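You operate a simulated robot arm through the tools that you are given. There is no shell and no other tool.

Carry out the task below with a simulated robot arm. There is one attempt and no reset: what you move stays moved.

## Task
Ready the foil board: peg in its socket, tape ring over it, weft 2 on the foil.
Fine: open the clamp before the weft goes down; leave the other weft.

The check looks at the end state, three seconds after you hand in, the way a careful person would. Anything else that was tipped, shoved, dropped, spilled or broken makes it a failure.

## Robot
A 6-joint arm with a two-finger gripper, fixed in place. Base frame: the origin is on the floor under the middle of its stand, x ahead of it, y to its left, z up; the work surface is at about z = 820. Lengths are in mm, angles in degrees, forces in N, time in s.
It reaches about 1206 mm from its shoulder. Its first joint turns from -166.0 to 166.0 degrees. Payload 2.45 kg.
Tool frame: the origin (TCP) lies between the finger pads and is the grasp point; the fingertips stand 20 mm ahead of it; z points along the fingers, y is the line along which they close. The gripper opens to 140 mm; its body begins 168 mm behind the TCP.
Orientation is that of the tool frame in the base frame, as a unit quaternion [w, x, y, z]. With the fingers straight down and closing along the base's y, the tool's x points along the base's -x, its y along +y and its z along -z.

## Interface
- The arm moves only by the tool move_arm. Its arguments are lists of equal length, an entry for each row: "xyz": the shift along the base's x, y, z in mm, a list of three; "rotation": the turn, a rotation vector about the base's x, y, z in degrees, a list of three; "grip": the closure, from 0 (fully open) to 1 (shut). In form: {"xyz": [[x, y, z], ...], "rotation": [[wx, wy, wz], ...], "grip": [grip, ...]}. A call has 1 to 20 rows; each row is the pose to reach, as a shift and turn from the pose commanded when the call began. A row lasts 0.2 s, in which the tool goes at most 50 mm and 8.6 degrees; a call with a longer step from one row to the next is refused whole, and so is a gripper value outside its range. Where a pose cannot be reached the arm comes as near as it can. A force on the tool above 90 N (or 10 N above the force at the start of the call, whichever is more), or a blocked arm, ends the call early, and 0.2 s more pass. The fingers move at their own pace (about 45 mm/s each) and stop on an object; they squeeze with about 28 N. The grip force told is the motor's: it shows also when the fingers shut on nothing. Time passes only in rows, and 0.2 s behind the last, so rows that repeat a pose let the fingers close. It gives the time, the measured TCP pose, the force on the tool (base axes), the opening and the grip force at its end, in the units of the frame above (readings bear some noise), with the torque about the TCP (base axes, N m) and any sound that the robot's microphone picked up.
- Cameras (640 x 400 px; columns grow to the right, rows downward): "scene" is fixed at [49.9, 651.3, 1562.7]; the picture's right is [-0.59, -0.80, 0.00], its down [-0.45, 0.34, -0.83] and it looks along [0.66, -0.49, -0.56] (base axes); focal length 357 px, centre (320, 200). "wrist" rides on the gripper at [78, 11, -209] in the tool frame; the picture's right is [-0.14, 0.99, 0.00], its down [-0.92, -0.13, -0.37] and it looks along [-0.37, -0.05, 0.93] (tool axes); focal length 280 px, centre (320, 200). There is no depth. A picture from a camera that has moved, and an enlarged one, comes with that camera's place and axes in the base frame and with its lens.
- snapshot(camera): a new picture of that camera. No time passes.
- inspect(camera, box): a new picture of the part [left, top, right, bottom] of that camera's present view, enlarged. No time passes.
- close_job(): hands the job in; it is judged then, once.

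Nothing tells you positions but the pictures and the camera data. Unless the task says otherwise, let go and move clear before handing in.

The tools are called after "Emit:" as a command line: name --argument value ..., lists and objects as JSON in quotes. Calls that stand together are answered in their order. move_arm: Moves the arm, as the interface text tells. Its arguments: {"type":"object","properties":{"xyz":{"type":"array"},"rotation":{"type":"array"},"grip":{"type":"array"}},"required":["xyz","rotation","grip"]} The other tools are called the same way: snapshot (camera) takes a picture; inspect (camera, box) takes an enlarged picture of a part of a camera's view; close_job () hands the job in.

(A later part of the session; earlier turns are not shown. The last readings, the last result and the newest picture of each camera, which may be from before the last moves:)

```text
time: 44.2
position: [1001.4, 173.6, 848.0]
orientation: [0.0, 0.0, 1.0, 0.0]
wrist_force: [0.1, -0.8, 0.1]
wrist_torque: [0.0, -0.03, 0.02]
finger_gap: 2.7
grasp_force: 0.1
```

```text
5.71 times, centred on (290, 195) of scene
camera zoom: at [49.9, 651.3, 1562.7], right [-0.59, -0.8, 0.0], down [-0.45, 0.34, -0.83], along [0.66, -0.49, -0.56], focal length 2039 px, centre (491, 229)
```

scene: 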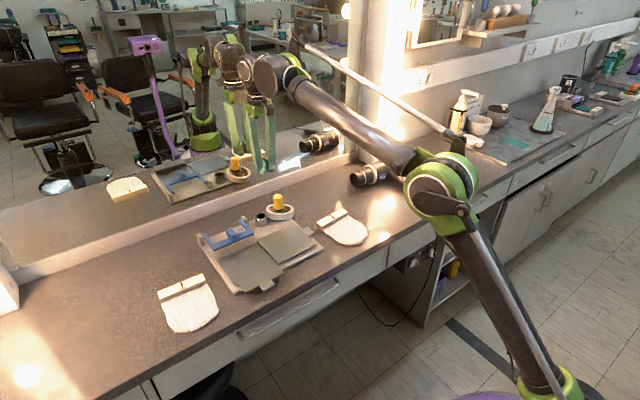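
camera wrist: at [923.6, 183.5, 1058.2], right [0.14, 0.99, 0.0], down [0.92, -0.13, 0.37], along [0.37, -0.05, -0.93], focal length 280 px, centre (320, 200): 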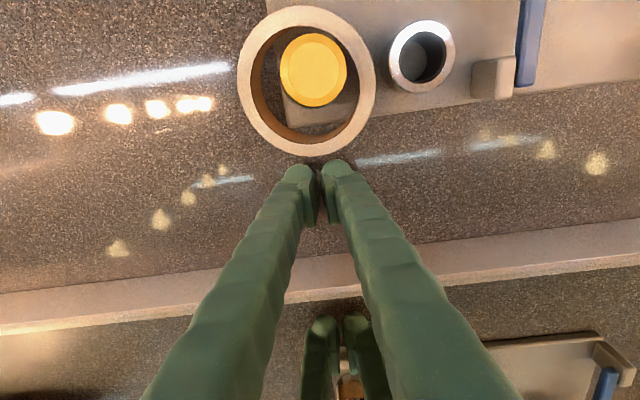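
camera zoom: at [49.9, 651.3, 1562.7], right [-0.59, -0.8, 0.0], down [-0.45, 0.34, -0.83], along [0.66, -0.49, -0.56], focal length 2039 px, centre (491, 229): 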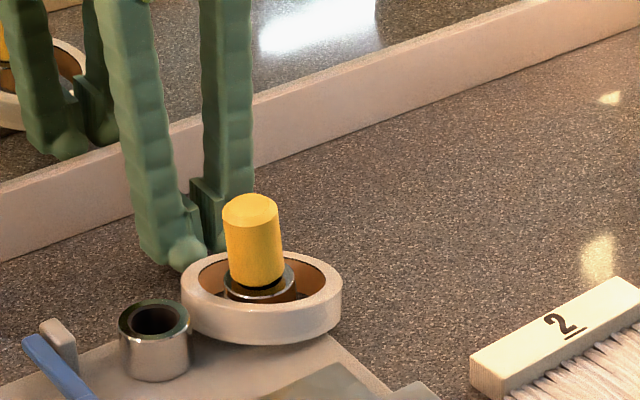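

Emit:
move_arm --xyz '[[-5, 0, 0], [-10, 0, 0], [-14, 0, 0], [-18, 0, 0], [-21, 0, 0], [-24, 0, 0], [-24, 0, 0]]' --rotation '[[0, 0, 0], [0, 0, 0], [0, 0, 0], [0, 0, 0], [0, 0, 0], [0, 0, 0], [0, 0, 0]]' --grip '[0.98, 0.98, 0.98, 0.98, 0.98, 0.98, 0.98]'

Emit:
snapshot --camera "wrist"

Emit:
inspect --camera "scene" --box '[250, 160, 330, 230]'

```text
time: 45.8
position: [976.8, 175.0, 848.1]
orientation: [0.001, -0.001, 1.0, 0.0]
wrist_force: [6.8, 0.5, 0.9]
wrist_torque: [-0.09, -0.05, 0.11]
finger_gap: 3.3
grasp_force: 0.4
```

```text
taken
camera wrist: at [898.6, 185.0, 1058.2], right [0.14, 0.99, 0.0], down [0.92, -0.13, 0.37], along [0.37, -0.05, -0.93], focal length 280 px, centre (320, 200)
```

wrist: 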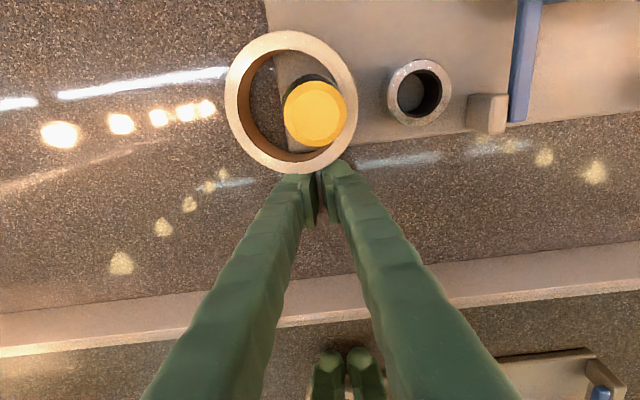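

```text
5.71 times, centred on (290, 195) of scene
camera zoom: at [49.9, 651.3, 1562.7], right [-0.59, -0.8, 0.0], down [-0.45, 0.34, -0.83], along [0.66, -0.49, -0.56], focal length 2039 px, centre (491, 229)
```

zoom: 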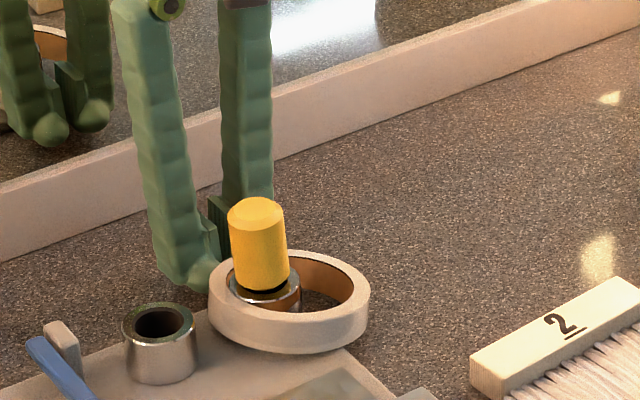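

The ring slid to -x but also towards -y (now about (906, 163)), leaning over the board's -y edge. I'll back off, go around to its -y side and push it +y.

Emit:
move_arm --xyz '[[8, 0, 0], [10, 0, 25], [10, 0, 65], [10, 0, 105], [5, -10, 137], [-15, -50, 137], [-40, -85, 137], [-72, -103, 137], [-72, -103, 137]]' --rotation '[[0, 0, 0], [0, 0, 0], [0, 0, 0], [0, 0, 0], [0, 0, 0], [0, 0, 0], [0, 0, 0], [0, 0, 0], [0, 0, 0]]' --grip '[0.98, 0.98, 0.98, 0.98, 0.98, 0.98, 0.98, 0.98, 0.98]'

Emit:
snapshot --camera "wrist"

Emit:
inspect --camera "scene" --box '[255, 180, 325, 230]'

```text
time: 47.8
position: [905.7, 71.3, 983.3]
orientation: [0.0, 0.001, 1.0, 0.0]
wrist_force: [-0.4, -1.0, 0.0]
wrist_torque: [-0.02, 0.03, -0.02]
finger_gap: 2.8
grasp_force: 0.0
```

```text
taken
camera wrist: at [827.3, 81.5, 1194.0], right [0.14, 0.99, 0.0], down [0.92, -0.13, 0.37], along [0.37, -0.05, -0.93], focal length 280 px, centre (320, 200)
```

wrist: 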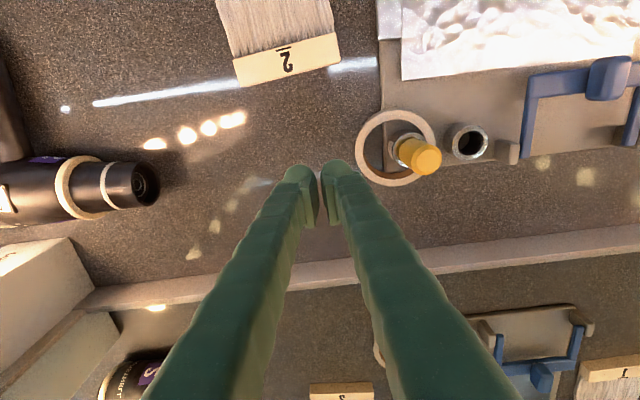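

```text
8.00 times, centred on (290, 205) of scene
camera zoom: at [49.9, 651.3, 1562.7], right [-0.59, -0.8, 0.0], down [-0.45, 0.34, -0.83], along [0.66, -0.49, -0.56], focal length 2855 px, centre (560, 160)
```

zoom: 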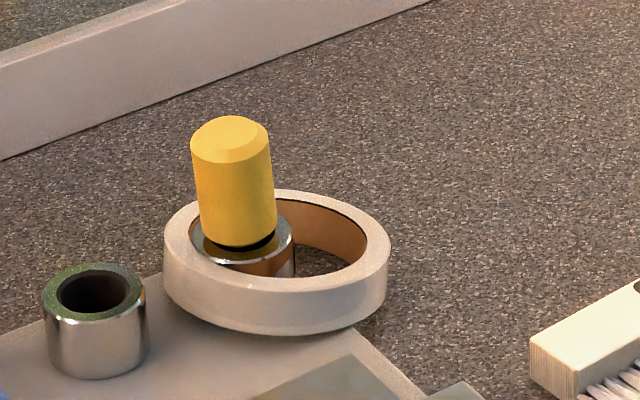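

The push also nudged the board about 4 mm, so no more pushing. I'll re-grip the ring instead, with the fingers on a diagonal that keeps them off the foil and the cup, then lift it and set it down further from the corner.

Emit:
move_arm --xyz '[[0, 12, 0], [0, 24, 0], [0, 36, 0], [1, 48, 0], [2, 60, 0], [3, 72, 0], [4, 84, 0], [4, 92, 0], [4, 92, 0], [4, 92, 0]]' --rotation '[[0, 0, -8], [0, 0, -16], [0, 0, -24], [0, 0, -32], [0, 0, -40], [0, 0, -48], [0, 0, -56], [0, 0, -60], [0, 0, -60], [0, 0, -60]]' --grip '[0.7, 0.5, 0.3, 0.1, 0, 0, 0, 0, 0, 0]'

Emit:
snapshot --camera "wrist"

Emit:
inspect --camera "wrist" --box '[240, 100, 400, 220]'

```text
time: 50.0
position: [908.8, 163.9, 982.0]
orientation: [0.001, 0.5, 0.866, 0.0]
wrist_force: [-0.2, 0.1, 0.2]
wrist_torque: [-0.02, 0.01, 0.0]
finger_gap: 140.0
grasp_force: 0.1
```

```text
taken
camera wrist: at [878.8, 236.8, 1193.0], right [0.93, 0.38, 0.0], down [0.35, -0.86, 0.37], along [0.14, -0.34, -0.93], focal length 280 px, centre (320, 200)
```

wrist: 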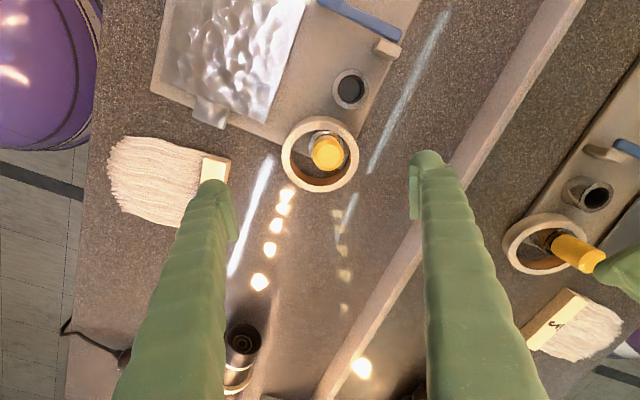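

```text
3.33 times, centred on (320, 160) of wrist
camera zoom: at [878.8, 236.8, 1193.0], right [0.93, 0.38, 0.0], down [0.35, -0.86, 0.37], along [0.14, -0.34, -0.93], focal length 935 px, centre (320, 333)
```

zoom: 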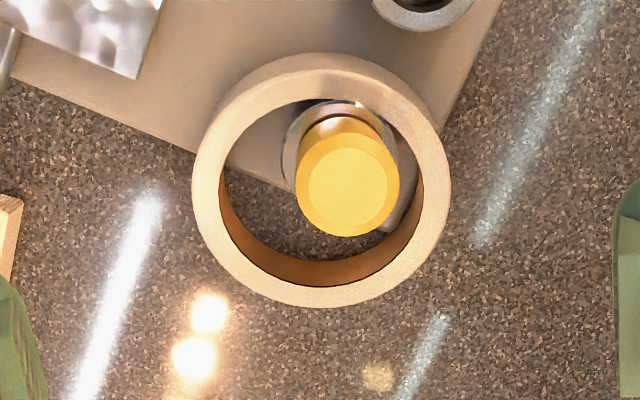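

Now the fingers' diagonal is clear of the foil, the cup and even the board. The ring is centred at about (910, 161.5). Descending to grip it.

Emit:
move_arm --xyz '[[1, -2.2, -30], [1, -2.2, -65], [1, -2.2, -95], [1, -2.2, -120], [1, -2.2, -132], [1, -2.2, -132]]' --rotation '[[0, 0, 0], [0, 0, 0], [0, 0, 0], [0, 0, 0], [0, 0, 0], [0, 0, 0]]' --grip '[0, 0, 0, 0, 0, 0]'

Emit:
inspect --camera "wrist" --box '[210, 110, 430, 260]'

Emit:
inspect --camera "scene" --box '[250, 160, 340, 230]'

```text
time: 51.4
position: [911.8, 159.4, 851.8]
orientation: [0.0, 0.5, 0.866, 0.0]
wrist_force: [0.0, 0.1, 0.2]
wrist_torque: [0.0, -0.02, 0.0]
finger_gap: 139.9
grasp_force: 0.2
```

```text
2.67 times, centred on (320, 185) of wrist
camera zoom: at [881.6, 233.1, 1062.6], right [0.93, 0.38, 0.0], down [0.35, -0.86, 0.37], along [0.14, -0.34, -0.93], focal length 748 px, centre (320, 240)
```

zoom: 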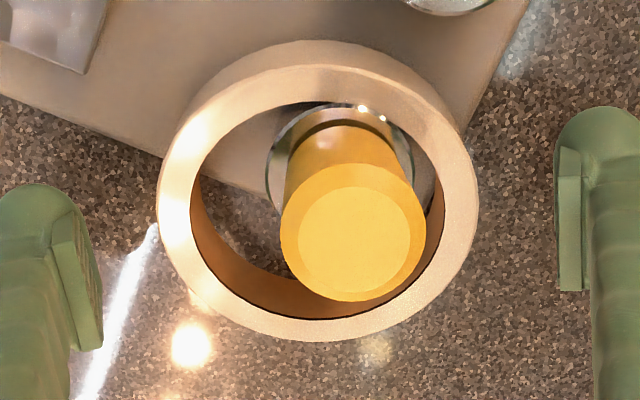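

```text
5.71 times, centred on (295, 195) of scene
camera zoom: at [49.9, 651.3, 1562.7], right [-0.59, -0.8, 0.0], down [-0.45, 0.34, -0.83], along [0.66, -0.49, -0.56], focal length 2039 px, centre (463, 229)
```

zoom: 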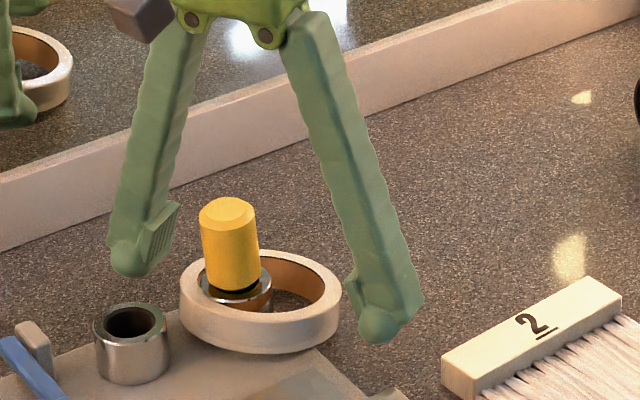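

Emit:
move_arm --xyz '[[-1, 3, -1], [-1, 3, -3], [-1, 3, -3], [-1, 3, -3], [-1, 3, -3]]' --rotation '[[0, 0, 0], [0, 0, 0], [0, 0, 0], [0, 0, 0], [0, 0, 0]]' --grip '[0, 0.1, 0.2, 0.25, 0.25]'

Emit:
inspect --camera "wrist" --box '[210, 110, 430, 260]'

Emit:
inspect --camera "scene" --box '[250, 160, 340, 230]'

```text
time: 52.6
position: [911.1, 164.5, 849.6]
orientation: [0.0, 0.5, 0.866, 0.0]
wrist_force: [1.4, -0.7, 0.4]
wrist_torque: [0.0, -0.04, 0.0]
finger_gap: 104.8
grasp_force: 0.1
```

```text
2.67 times, centred on (320, 185) of wrist
camera zoom: at [881.0, 236.9, 1059.3], right [0.93, 0.38, 0.0], down [0.35, -0.86, 0.37], along [0.14, -0.34, -0.93], focal length 748 px, centre (320, 240)
```

zoom: 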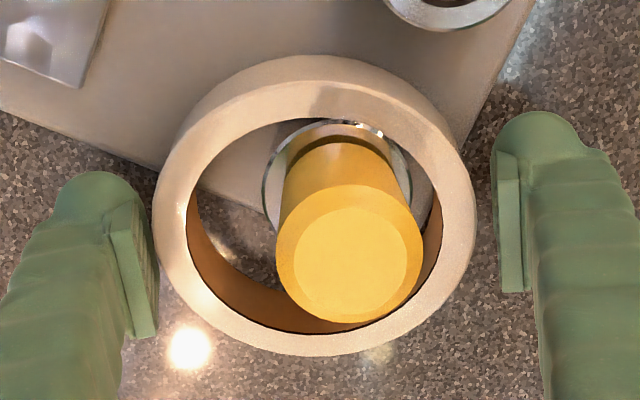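

```text
5.71 times, centred on (295, 195) of scene
camera zoom: at [49.9, 651.3, 1562.7], right [-0.59, -0.8, 0.0], down [-0.45, 0.34, -0.83], along [0.66, -0.49, -0.56], focal length 2039 px, centre (463, 229)
```

zoom: 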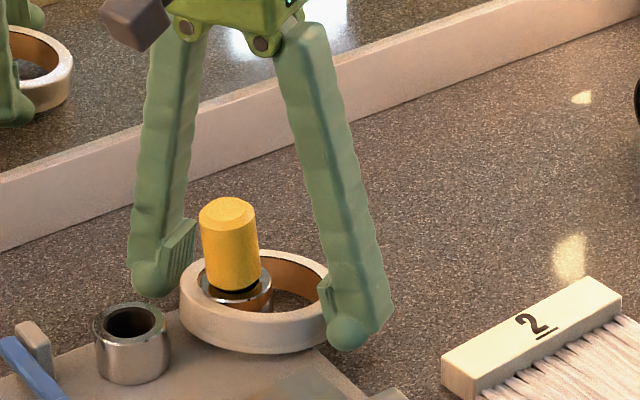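

Emit:
move_arm --xyz '[[-2, -0.8, 0], [-3.7, -1.3, 0], [-3.7, -1.3, 0], [-3.7, -1.3, 0]]' --rotation '[[0, 0, 0], [0, 0, 0], [0, 0, 0], [0, 0, 0]]' --grip '[0.25, 0.25, 0.25, 0.27]'

Emit:
inspect --camera "wrist" --box '[210, 110, 430, 260]'

```text
time: 53.6
position: [905.7, 162.8, 849.4]
orientation: [0.0, 0.5, 0.866, 0.0]
wrist_force: [1.0, 0.3, 0.5]
wrist_torque: [-0.02, 0.02, 0.0]
finger_gap: 102.9
grasp_force: 0.4
```

```text
2.67 times, centred on (320, 185) of wrist
camera zoom: at [876.3, 235.6, 1059.4], right [0.93, 0.38, 0.0], down [0.35, -0.86, 0.37], along [0.14, -0.34, -0.93], focal length 748 px, centre (320, 240)
```

zoom: 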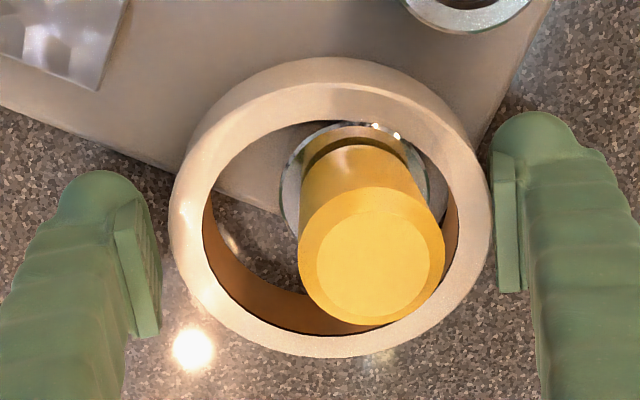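

Centred now. Closing.

Emit:
move_arm --xyz '[[0, 0, 0], [0, 0, 0], [0, 0, 0], [0, 0, 0]]' --rotation '[[0, 0, 0], [0, 0, 0], [0, 0, 0], [0, 0, 0]]' --grip '[0.3, 0.34, 0.38, 0.38]'

Emit:
inspect --camera "wrist" --box '[210, 110, 430, 260]'

Emit:
inspect --camera "scene" --box '[250, 160, 340, 230]'

```text
time: 54.6
position: [906.0, 162.5, 849.3]
orientation: [0.0, 0.5, 0.866, 0.0]
wrist_force: [4.8, 5.2, 3.1]
wrist_torque: [-0.02, -0.18, 0.02]
finger_gap: 95.1
grasp_force: 28.4
```

```text
2.67 times, centred on (320, 185) of wrist
camera zoom: at [876.3, 235.9, 1059.4], right [0.93, 0.38, 0.0], down [0.35, -0.86, 0.37], along [0.14, -0.34, -0.93], focal length 748 px, centre (320, 240)
```

zoom: 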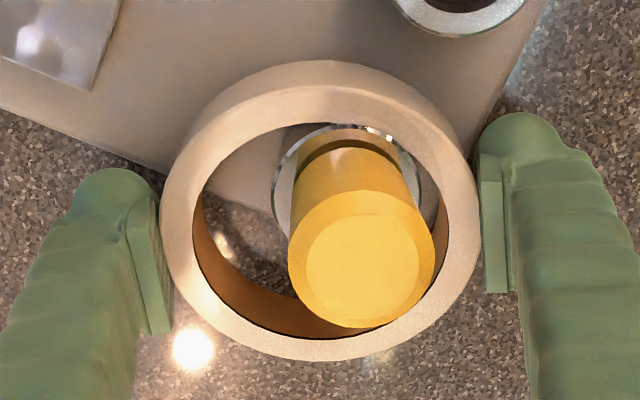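

```text
5.71 times, centred on (295, 195) of scene
camera zoom: at [49.9, 651.3, 1562.7], right [-0.59, -0.8, 0.0], down [-0.45, 0.34, -0.83], along [0.66, -0.49, -0.56], focal length 2039 px, centre (463, 229)
```

zoom: 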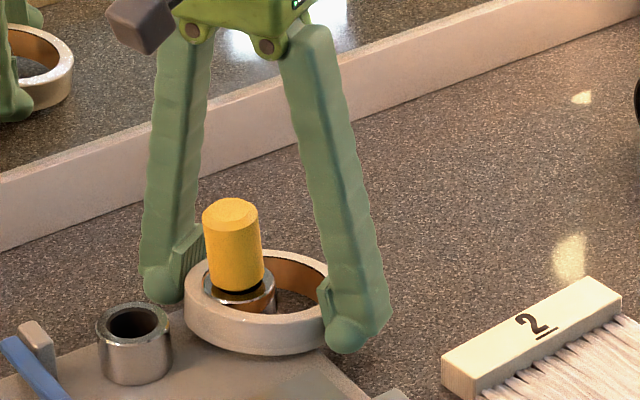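

Gripped at 95 mm. I'll ease it towards +y off the collar while lifting about 10 mm, then check the height and level.

Emit:
move_arm --xyz '[[0, 2, 2], [0, 4, 5], [-1, 8, 9], [-3, 12, 12], [-5, 15.5, 13], [-5, 15.5, 13]]' --rotation '[[0, 0, 0], [0, 0, 0], [0, 0, 0], [0, 0, 0], [0, 0, 0], [0, 0, 0]]' --grip '[0.42, 0.42, 0.42, 0.42, 0.42, 0.42]'

Emit:
inspect --camera "wrist" --box '[210, 110, 430, 260]'

Emit:
inspect --camera "scene" --box '[250, 160, 340, 230]'

```text
time: 56.0
position: [900.7, 179.3, 864.2]
orientation: [0.0, 0.501, 0.866, -0.001]
wrist_force: [0.6, -0.8, 0.0]
wrist_torque: [0.01, -0.03, -0.03]
finger_gap: 95.2
grasp_force: 27.5
```

```text
2.67 times, centred on (320, 185) of wrist
camera zoom: at [870.7, 251.5, 1073.4], right [0.93, 0.38, 0.0], down [0.35, -0.86, 0.37], along [0.14, -0.34, -0.93], focal length 748 px, centre (320, 240)
```

zoom: 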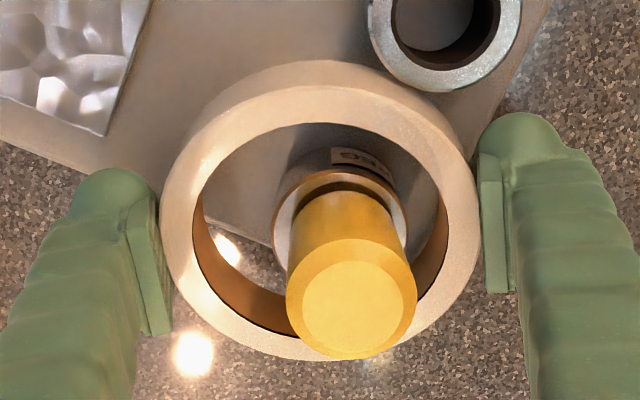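

```text
5.71 times, centred on (295, 195) of scene
camera zoom: at [49.9, 651.3, 1562.7], right [-0.59, -0.8, 0.0], down [-0.45, 0.34, -0.83], along [0.66, -0.49, -0.56], focal length 2039 px, centre (463, 229)
```

zoom: 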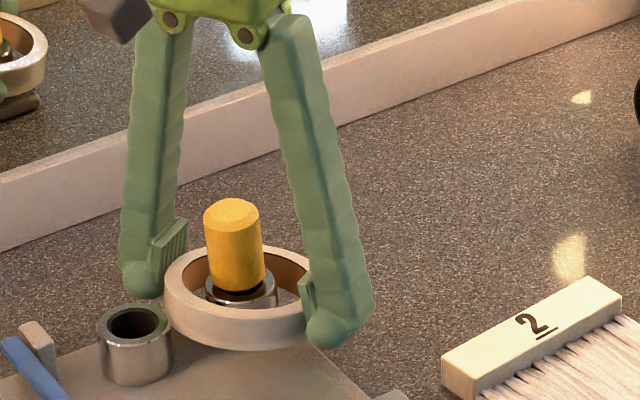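

The ring is still tilted about 15° in the grip (it had been leaning on the bench). I'll level it by tilting the gripper before setting it down.

Emit:
move_arm --xyz '[[0, 0, 4], [0, 0.5, 7], [0, 1, 8], [0, 1, 8]]' --rotation '[[-5, 0, 0], [-10, 0, 0], [-14, 0, 0], [-14, 0, 0]]' --grip '[0.42, 0.42, 0.42, 0.42]'

Emit:
inspect --camera "wrist" --box '[210, 110, 430, 260]'

Emit:
inspect --camera "scene" --box '[250, 160, 340, 230]'

```text
time: 57.0
position: [900.3, 179.2, 870.7]
orientation: [0.062, 0.497, 0.859, -0.106]
wrist_force: [-0.1, 0.4, -0.4]
wrist_torque: [0.0, 0.03, -0.02]
finger_gap: 95.2
grasp_force: 28.1
```

```text
2.67 times, centred on (320, 185) of wrist
camera zoom: at [870.9, 300.8, 1056.9], right [0.93, 0.36, -0.09], down [0.35, -0.75, 0.57], along [0.14, -0.56, -0.82], focal length 748 px, centre (320, 240)
```

zoom: 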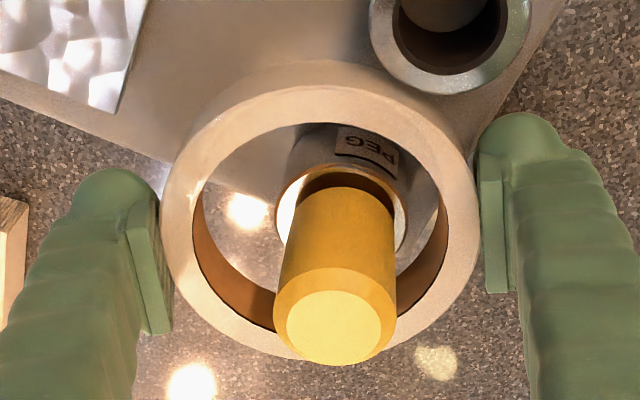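

```text
5.71 times, centred on (295, 195) of scene
camera zoom: at [49.9, 651.3, 1562.7], right [-0.59, -0.8, 0.0], down [-0.45, 0.34, -0.83], along [0.66, -0.49, -0.56], focal length 2039 px, centre (463, 229)
```

zoom: 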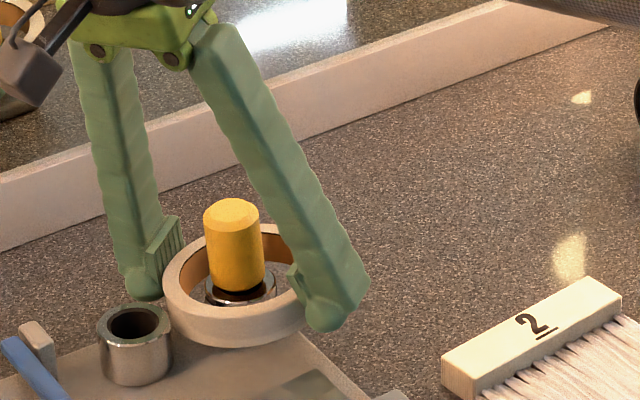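

Emit:
inspect --camera "scene" --box '[270, 190, 312, 225]'

```text
11.43 times, centred on (291, 208) of scene
camera zoom: at [49.9, 651.3, 1562.7], right [-0.59, -0.8, 0.0], down [-0.45, 0.34, -0.83], along [0.66, -0.49, -0.56], focal length 4079 px, centre (651, 114)
```

zoom: 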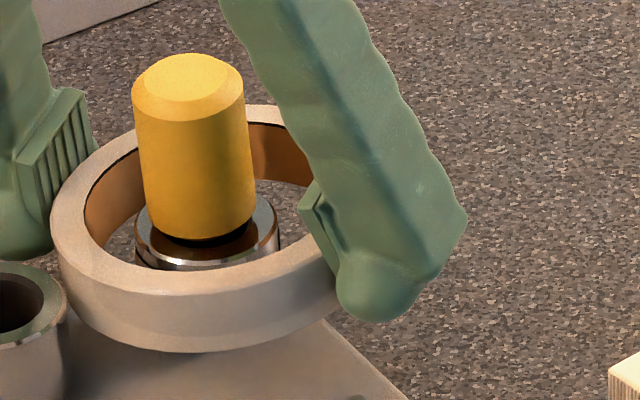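

The ring's near-left side is low now; I over-tilted about one axis. A small corrective turn should level it.

Emit:
move_arm --xyz '[[0, 0, 2], [0, 0, 2], [0, 0, 2]]' --rotation '[[1.3, -3.3, 0], [2.5, -6.5, 0], [2.5, -6.5, 0]]' --grip '[0.42, 0.42, 0.42]'

Emit:
inspect --camera "scene" --box '[270, 190, 312, 225]'

Emit:
snapshot --camera "wrist"

```text
time: 57.8
position: [900.8, 179.7, 872.1]
orientation: [0.099, 0.502, 0.857, -0.058]
wrist_force: [-0.1, -0.6, -0.9]
wrist_torque: [0.03, 0.01, 0.03]
finger_gap: 95.0
grasp_force: 28.4
```

```text
11.43 times, centred on (291, 208) of scene
camera zoom: at [49.9, 651.3, 1562.7], right [-0.59, -0.8, 0.0], down [-0.45, 0.34, -0.83], along [0.66, -0.49, -0.56], focal length 4079 px, centre (651, 114)
```

zoom: 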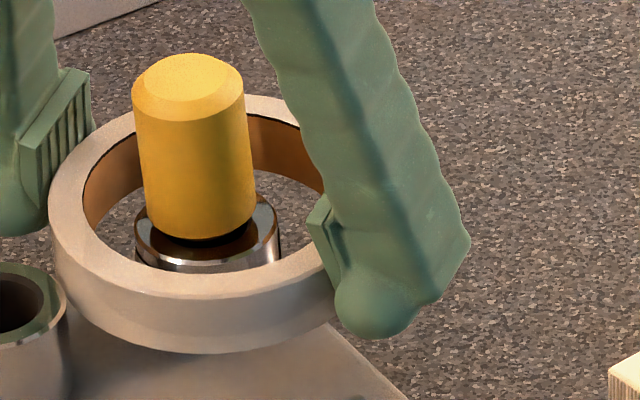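

```text
taken
camera wrist: at [849.3, 293.0, 1059.5], right [0.93, 0.37, 0.03], down [0.28, -0.77, 0.57], along [0.23, -0.52, -0.82], focal length 280 px, centre (320, 200)
```

wrist: 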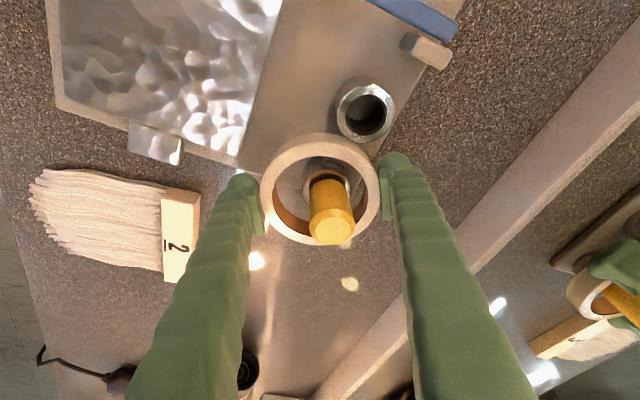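

Emit:
move_arm --xyz '[[0, 0, 0], [0, 0, 0], [0, 0, 0]]' --rotation '[[2.5, 1.5, 0], [5, 3, 0], [5, 3, 0]]' --grip '[0.42, 0.42, 0.42]'

Emit:
inspect --camera "scene" --box '[270, 190, 312, 225]'

Emit:
inspect --camera "wrist" --box '[210, 110, 430, 260]'

```text
time: 58.6
position: [900.8, 180.9, 872.0]
orientation: [0.055, 0.505, 0.861, -0.034]
wrist_force: [-0.6, -0.7, -1.0]
wrist_torque: [0.02, 0.03, 0.03]
finger_gap: 94.9
grasp_force: 28.2
```

```text
11.43 times, centred on (291, 208) of scene
camera zoom: at [49.9, 651.3, 1562.7], right [-0.59, -0.8, 0.0], down [-0.45, 0.34, -0.83], along [0.66, -0.49, -0.56], focal length 4079 px, centre (651, 114)
```

zoom: 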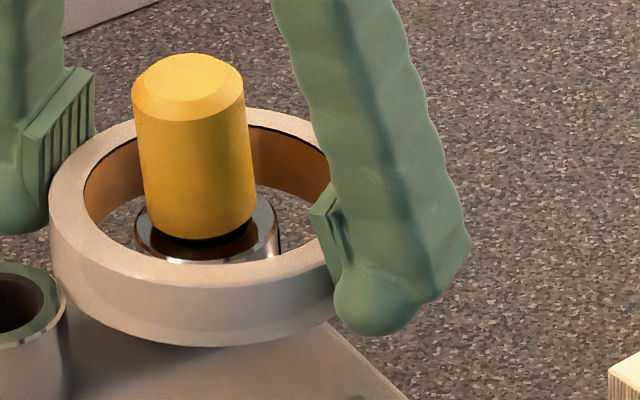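

```text
2.67 times, centred on (320, 185) of wrist
camera zoom: at [859.0, 276.3, 1071.1], right [0.93, 0.36, 0.01], down [0.31, -0.82, 0.48], along [0.19, -0.45, -0.87], focal length 748 px, centre (320, 240)
```

zoom: 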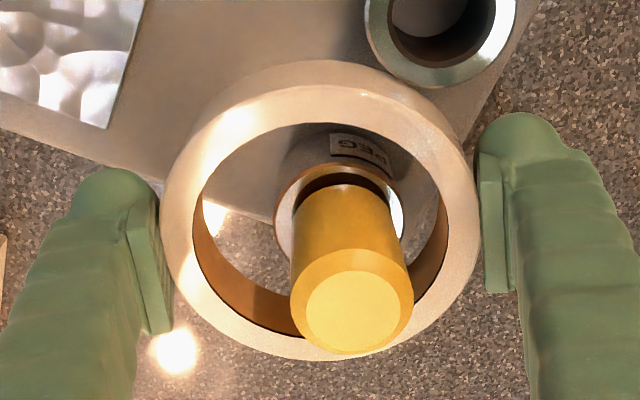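

Nearly level now. Shifting 2.5 mm away from the empty cup and lowering.

Emit:
move_arm --xyz '[[0, -2.5, -3], [0, -2.5, -7], [0, -2.5, -10], [0, -2.5, -13], [0, -2.5, -13]]' --rotation '[[0, 0, 0], [0, 0, 0], [0, 0, 0], [0, 0, 0], [0, 0, 0]]' --grip '[0.42, 0.42, 0.42, 0.42, 0.42]'

Emit:
inspect --camera "scene" --box '[270, 190, 312, 225]'

Emit:
inspect --camera "wrist" --box '[210, 110, 430, 260]'

```text
time: 59.8
position: [898.6, 174.6, 858.8]
orientation: [0.055, 0.505, 0.86, -0.034]
wrist_force: [0.5, -0.6, -1.0]
wrist_torque: [-0.02, 0.01, 0.01]
finger_gap: 94.9
grasp_force: 28.1
```

```text
11.43 times, centred on (291, 208) of scene
camera zoom: at [49.9, 651.3, 1562.7], right [-0.59, -0.8, 0.0], down [-0.45, 0.34, -0.83], along [0.66, -0.49, -0.56], focal length 4079 px, centre (651, 114)
```

zoom: 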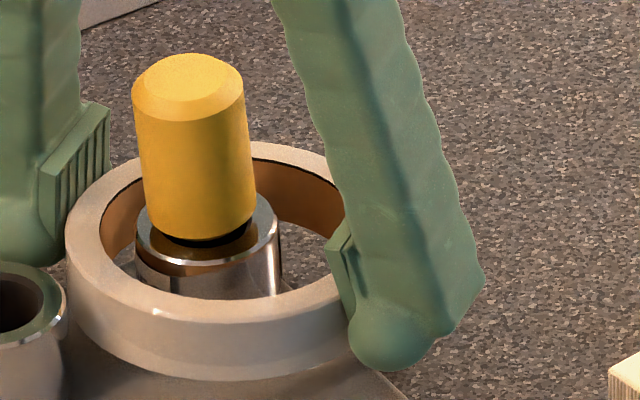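

```text
2.67 times, centred on (320, 185) of wrist
camera zoom: at [858.3, 272.6, 1057.4], right [0.93, 0.36, 0.01], down [0.31, -0.82, 0.48], along [0.19, -0.45, -0.87], focal length 748 px, centre (320, 240)
```

zoom: 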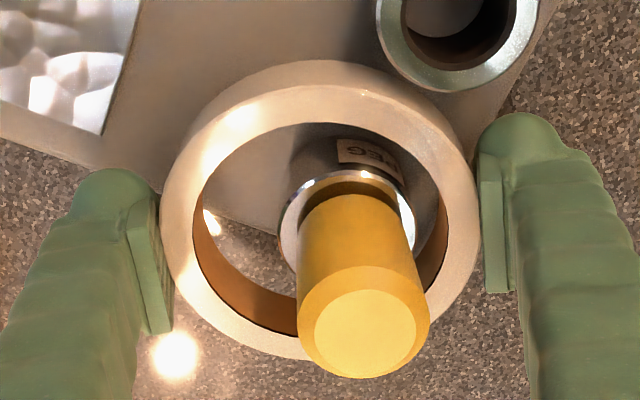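

Emit:
move_arm --xyz '[[0, 0, -1.5], [0, 0, -3], [0, 0, -4], [0, 0, -5]]' --rotation '[[0, 0, 0], [0, 0, 0], [0, 0, 0], [0, 0, 0]]' --grip '[0.42, 0.42, 0.42, 0.42]'

Emit:
inspect --camera "scene" --box '[270, 190, 312, 225]'

Emit:
inspect --camera "wrist" --box '[210, 110, 430, 260]'

```text
time: 60.8
position: [898.7, 177.8, 854.8]
orientation: [0.055, 0.505, 0.861, -0.034]
wrist_force: [-0.4, 0.3, -0.4]
wrist_torque: [0.0, 0.03, 0.02]
finger_gap: 94.9
grasp_force: 28.2
```

```text
11.43 times, centred on (291, 208) of scene
camera zoom: at [49.9, 651.3, 1562.7], right [-0.59, -0.8, 0.0], down [-0.45, 0.34, -0.83], along [0.66, -0.49, -0.56], focal length 4079 px, centre (651, 114)
```

zoom: 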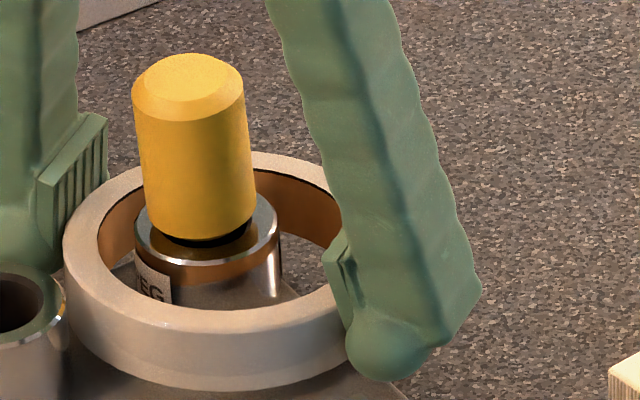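

```text
2.67 times, centred on (320, 185) of wrist
camera zoom: at [859.0, 273.3, 1053.7], right [0.93, 0.36, 0.01], down [0.31, -0.82, 0.48], along [0.19, -0.45, -0.87], focal length 748 px, centre (320, 240)
```

zoom: 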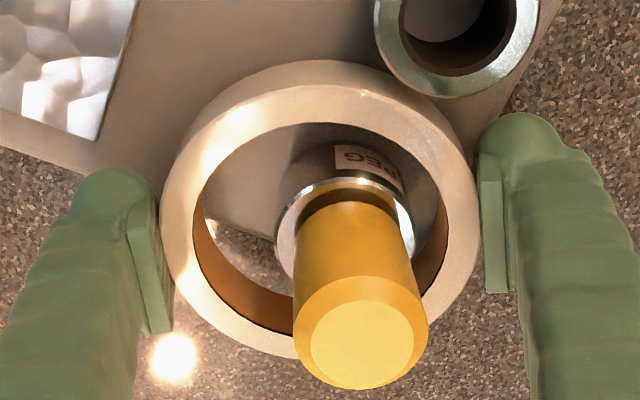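

Emit:
move_arm --xyz '[[0, 0, -1], [0, 0, -2], [0, 0, -3], [0, 0, -4], [0, 0, -5], [0, 0, -6]]' --rotation '[[0, 0, 0], [0, 0, 0], [0, 0, 0], [0, 0, 0], [0, 0, 0], [0, 0, 0]]' --grip '[0.42, 0.42, 0.42, 0.42, 0.42, 0.42]'

Emit:
inspect --camera "scene" --box '[270, 190, 312, 225]'

Emit:
inspect --camera "wrist" --box '[210, 110, 430, 260]'

```text
time: 62.2
position: [899.1, 178.7, 848.7]
orientation: [0.055, 0.505, 0.861, -0.034]
wrist_force: [8.2, 2.6, 36.4]
wrist_torque: [-0.4, -0.18, 0.01]
finger_gap: 95.4
grasp_force: 28.2
```

```text
11.43 times, centred on (291, 208) of scene
camera zoom: at [49.9, 651.3, 1562.7], right [-0.59, -0.8, 0.0], down [-0.45, 0.34, -0.83], along [0.66, -0.49, -0.56], focal length 4079 px, centre (651, 114)
```

zoom: 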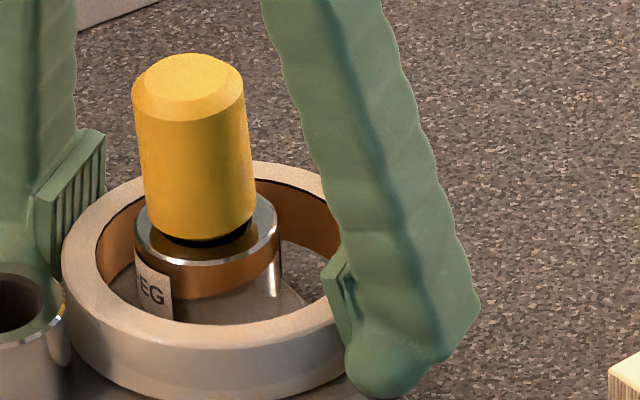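

```text
2.67 times, centred on (320, 185) of wrist
camera zoom: at [858.5, 274.3, 1048.3], right [0.93, 0.36, 0.02], down [0.31, -0.82, 0.48], along [0.19, -0.45, -0.87], focal length 748 px, centre (320, 240)
```

zoom: 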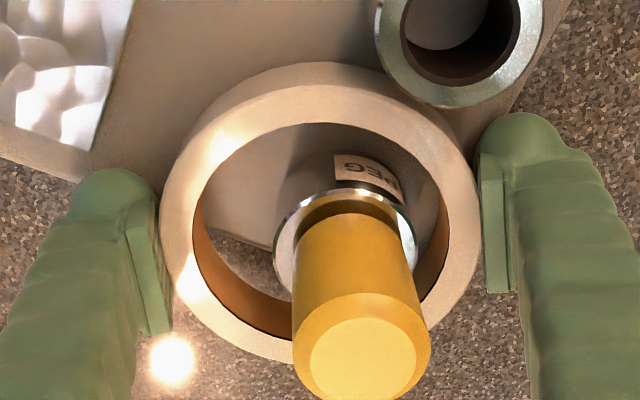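

Firm contact: the ring is on the board. Easing up 2 mm and opening slightly.

Emit:
move_arm --xyz '[[0, 0, 1], [0, 0, 2], [0, 0, 2], [0, 0, 2], [0, 0, 2]]' --rotation '[[0, 0, 0], [0, 0, 0], [0, 0, 0], [0, 0, 0], [0, 0, 0]]' --grip '[0.42, 0.42, 0.3, 0.28, 0.28]'

Emit:
inspect --camera "scene" --box '[270, 190, 312, 225]'

Emit:
inspect --camera "wrist" --box '[210, 110, 430, 260]'

```text
time: 63.4
position: [901.1, 177.8, 851.0]
orientation: [0.055, 0.505, 0.861, -0.034]
wrist_force: [-0.2, -0.1, 0.3]
wrist_torque: [-0.03, 0.01, 0.01]
finger_gap: 100.7
grasp_force: 0.1
```

```text
11.43 times, centred on (291, 208) of scene
camera zoom: at [49.9, 651.3, 1562.7], right [-0.59, -0.8, 0.0], down [-0.45, 0.34, -0.83], along [0.66, -0.49, -0.56], focal length 4079 px, centre (651, 114)
```

zoom: 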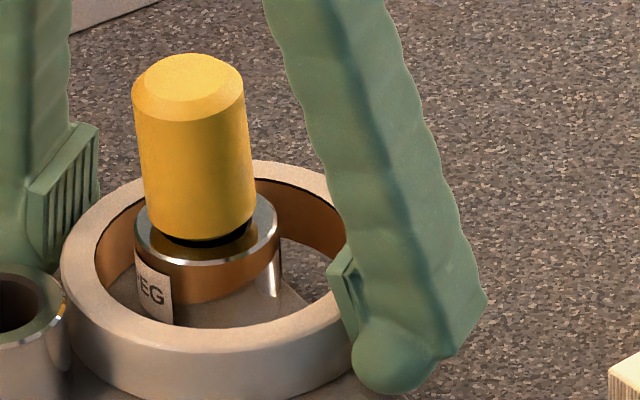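

```text
2.67 times, centred on (320, 185) of wrist
camera zoom: at [859.5, 274.1, 1049.4], right [0.93, 0.36, 0.01], down [0.31, -0.82, 0.48], along [0.19, -0.45, -0.87], focal length 748 px, centre (320, 240)
```

zoom: 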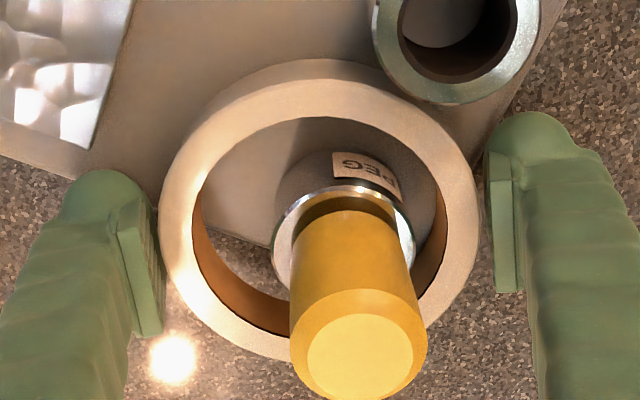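

The ring lies flat around the peg. I'll open a little more, rise straight up and level the tool.

Emit:
move_arm --xyz '[[0, 0, 0], [0, 0, 1], [0, 0, 15], [0, 0, 40], [0, 0, 75], [0, 0, 110], [0, 0, 140], [0, 0, 140]]' --rotation '[[0, 0, 0], [0, 0, 0], [0, 0, 0], [0, 0, 0], [0, 0, 0], [3.25, 1.75, 0], [6.5, 3.5, 0], [6.5, 3.5, 0]]' --grip '[0.24, 0.22, 0.22, 0.22, 0.22, 0.2, 0.2, 0.2]'

Emit:
snapshot --camera "wrist"

Emit:
inspect --camera "scene" --box '[190, 180, 340, 290]'

Emit:
inspect --camera "scene" --box '[260, 185, 320, 230]'

```text
time: 65.2
position: [902.6, 178.1, 992.2]
orientation: [-0.001, 0.506, 0.862, -0.001]
wrist_force: [-0.1, 0.1, 1.3]
wrist_torque: [0.05, 0.02, -0.01]
finger_gap: 112.0
grasp_force: 0.0
```

```text
taken
camera wrist: at [874.2, 250.6, 1202.2], right [0.93, 0.36, 0.0], down [0.34, -0.87, 0.37], along [0.13, -0.34, -0.93], focal length 280 px, centre (320, 200)
```

wrist: 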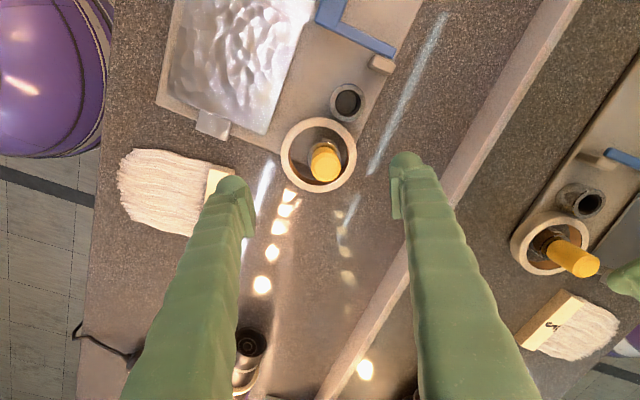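

```text
3.64 times, centred on (265, 235) of scene
camera zoom: at [49.9, 651.3, 1562.7], right [-0.59, -0.8, 0.0], down [-0.45, 0.34, -0.83], along [0.66, -0.49, -0.56], focal length 1298 px, centre (520, 73)
```

zoom: 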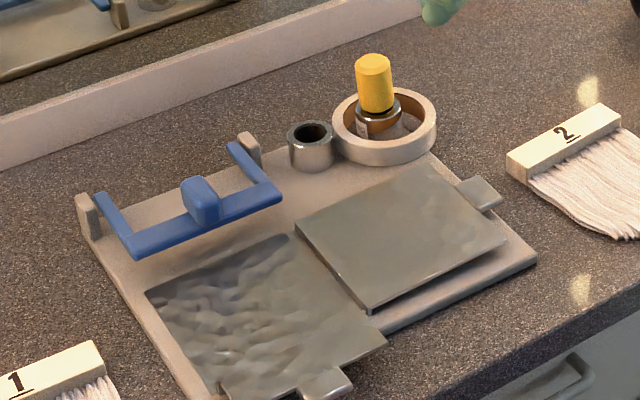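

```text
8.89 times, centred on (290, 208) of scene
camera zoom: at [49.9, 651.3, 1562.7], right [-0.59, -0.8, 0.0], down [-0.45, 0.34, -0.83], along [0.66, -0.49, -0.56], focal length 3172 px, centre (587, 133)
```

zoom: 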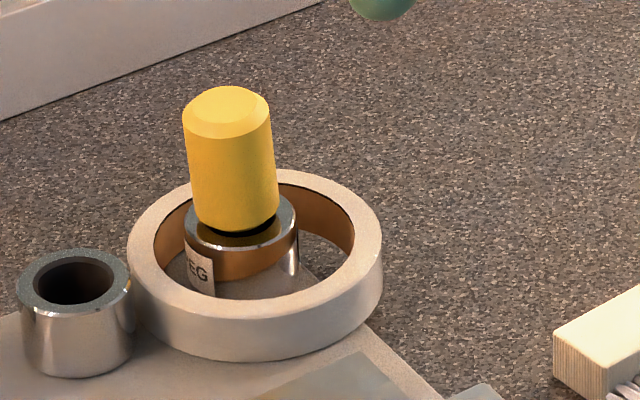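

Ring sits flat around the socketed peg. Next is the clamp: I'll turn back to closing along y and get a close view of it.

Emit:
move_arm --xyz '[[-14, 24, 3], [-28, 48, 6], [-42, 72, 9], [-56, 96, 12], [-70, 120, 15], [-84, 144, 18], [-98, 168, 20], [-112, 194, 20], [-112, 194, 20]]' --rotation '[[0, 0, 8], [0, 0, 16], [0, 0, 24], [0, 0, 32], [0, 0, 40], [0, 0, 48], [0, 0, 56], [0, 0, 59.3], [0, 0, 59.3]]' --grip '[0.2, 0.1, 0, 0, 0, 0, 0, 0, 0]'

Emit:
snapshot --camera "wrist"

Emit:
inspect --camera "wrist" --box '[220, 120, 430, 260]'

```text
time: 67.2
position: [786.9, 371.3, 1008.5]
orientation: [0.0, 0.012, 1.0, -0.001]
wrist_force: [-0.5, -0.1, 0.0]
wrist_torque: [0.02, 0.01, -0.03]
finger_gap: 140.0
grasp_force: 0.0
```

```text
taken
camera wrist: at [709.3, 384.3, 1219.3], right [0.16, 0.99, 0.0], down [0.92, -0.15, 0.37], along [0.36, -0.06, -0.93], focal length 280 px, centre (320, 200)
```

wrist: 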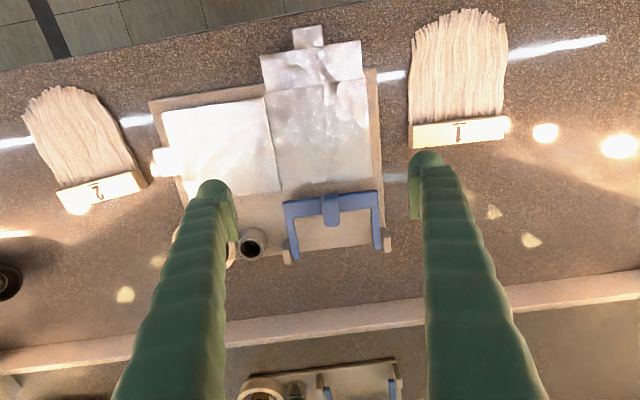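

```text
2.86 times, centred on (325, 190) of wrist
camera zoom: at [709.3, 384.3, 1219.3], right [0.16, 0.99, 0.0], down [0.92, -0.15, 0.37], along [0.36, -0.06, -0.93], focal length 801 px, centre (306, 229)
```

zoom: 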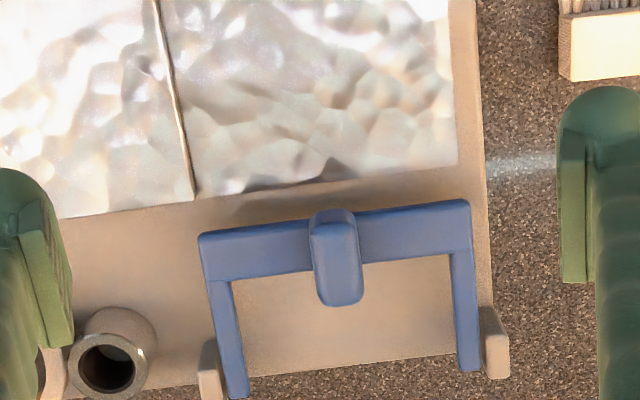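

Emit:
move_arm --xyz '[[20, 0, 0], [45, 0, -15], [70, 0, -30], [85, 0, -40], [85, 0, -40]]' --rotation '[[0, 0, 0.7], [0, 0, 1.4], [0, 0, 1.4], [0, 0, 1.4], [0, 0, 1.4]]' --grip '[0, 0, 0, 0, 0]'

Emit:
snapshot --camera "wrist"

Emit:
inspect --camera "wrist" --box '[230, 60, 410, 200]'

Emit:
inspect --camera "scene" --box '[195, 205, 265, 265]'

```text
time: 68.4
position: [874.5, 371.5, 970.7]
orientation: [0.0, 0.0, 1.0, -0.001]
wrist_force: [-0.6, 0.3, 0.4]
wrist_torque: [0.01, 0.04, 0.03]
finger_gap: 140.0
grasp_force: 0.0
```

```text
taken
camera wrist: at [795.9, 380.5, 1181.4], right [0.14, 0.99, 0.0], down [0.92, -0.13, 0.37], along [0.36, -0.05, -0.93], focal length 280 px, centre (320, 200)
```

wrist: 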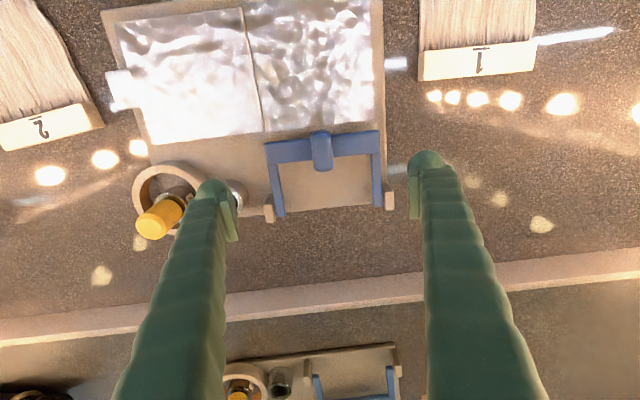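

```text
2.86 times, centred on (320, 130) of wrist
camera zoom: at [795.9, 380.5, 1181.4], right [0.14, 0.99, 0.0], down [0.92, -0.13, 0.37], along [0.36, -0.05, -0.93], focal length 801 px, centre (320, 400)
```

zoom: 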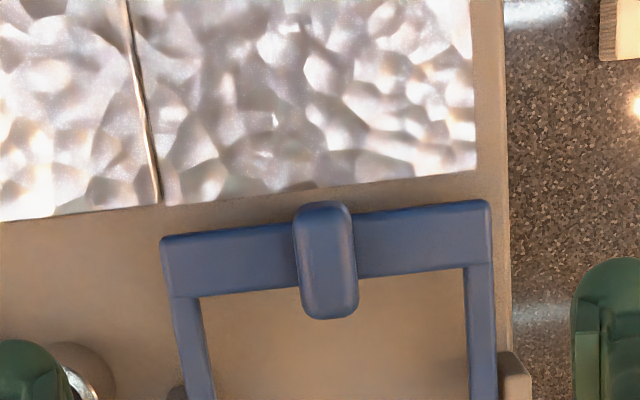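

```text
6.67 times, centred on (230, 235) of scene
camera zoom: at [49.9, 651.3, 1562.7], right [-0.59, -0.8, 0.0], down [-0.45, 0.34, -0.83], along [0.66, -0.49, -0.56], focal length 2379 px, centre (920, -33)
```

zoom: 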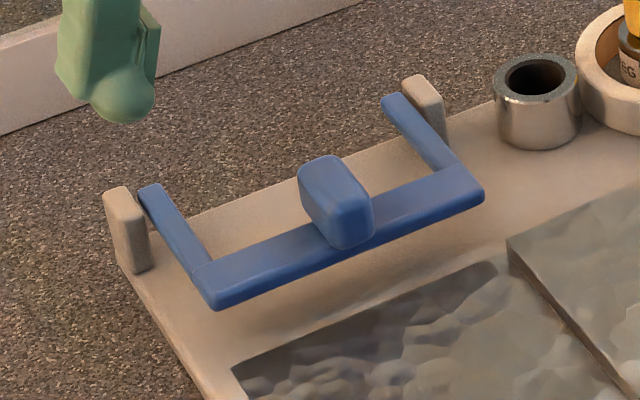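

Tab measured: about 22 mm wide at y≈373, top z≈890, reaching back to x≈880. The crossbar is at x 848–871, z≈865, and the hinges at x≈933. I'll narrow the fingers and go down on the tab's rear part, keeping the tips just above the crossbar.

Emit:
move_arm --xyz '[[1, 1.5, -15], [2, 2.7, -35], [2, 2.7, -55], [2, 2.7, -70], [2, 2.7, -78], [2, 2.7, -78]]' --rotation '[[0, 0, 0], [0, 0, 0], [0, 0, 0], [0, 0, 0], [0, 0, 0], [0, 0, 0]]' --grip '[0.3, 0.55, 0.64, 0.64, 0.64, 0.64]'

Emit:
snapshot --camera "wrist"

Emit:
inspect --camera "wrist" --box '[260, 110, 380, 230]'

Emit:
inspect --camera "scene" --box '[195, 195, 265, 265]'

```text
time: 69.8
position: [873.4, 375.4, 894.4]
orientation: [0.0, 0.001, 1.0, -0.001]
wrist_force: [0.1, -0.2, 0.6]
wrist_torque: [-0.02, 0.02, -0.01]
finger_gap: 50.5
grasp_force: 0.1
```

```text
taken
camera wrist: at [795.2, 385.8, 1103.8], right [0.14, 0.99, 0.0], down [0.92, -0.13, 0.37], along [0.36, -0.05, -0.93], focal length 280 px, centre (320, 200)
```

wrist: 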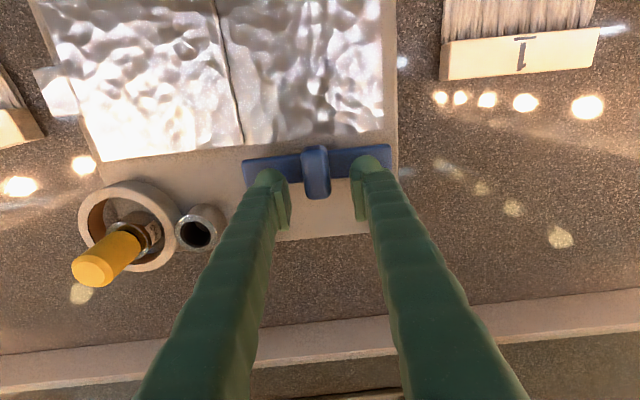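

```text
3.33 times, centred on (320, 170) of wrist
camera zoom: at [795.2, 385.8, 1103.8], right [0.14, 0.99, 0.0], down [0.92, -0.13, 0.37], along [0.36, -0.05, -0.93], focal length 935 px, centre (320, 300)
```

zoom: 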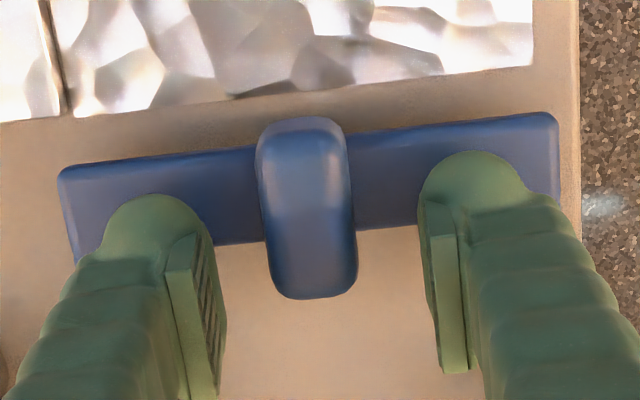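

```text
5.71 times, centred on (230, 230) of scene
camera zoom: at [49.9, 651.3, 1562.7], right [-0.59, -0.8, 0.0], down [-0.45, 0.34, -0.83], along [0.66, -0.49, -0.56], focal length 2039 px, centre (834, 29)
```

zoom: 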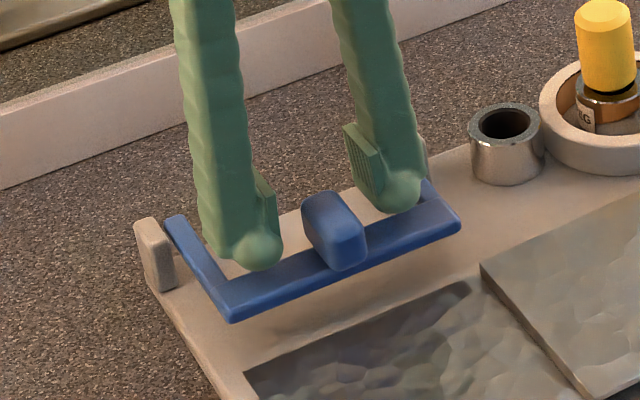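

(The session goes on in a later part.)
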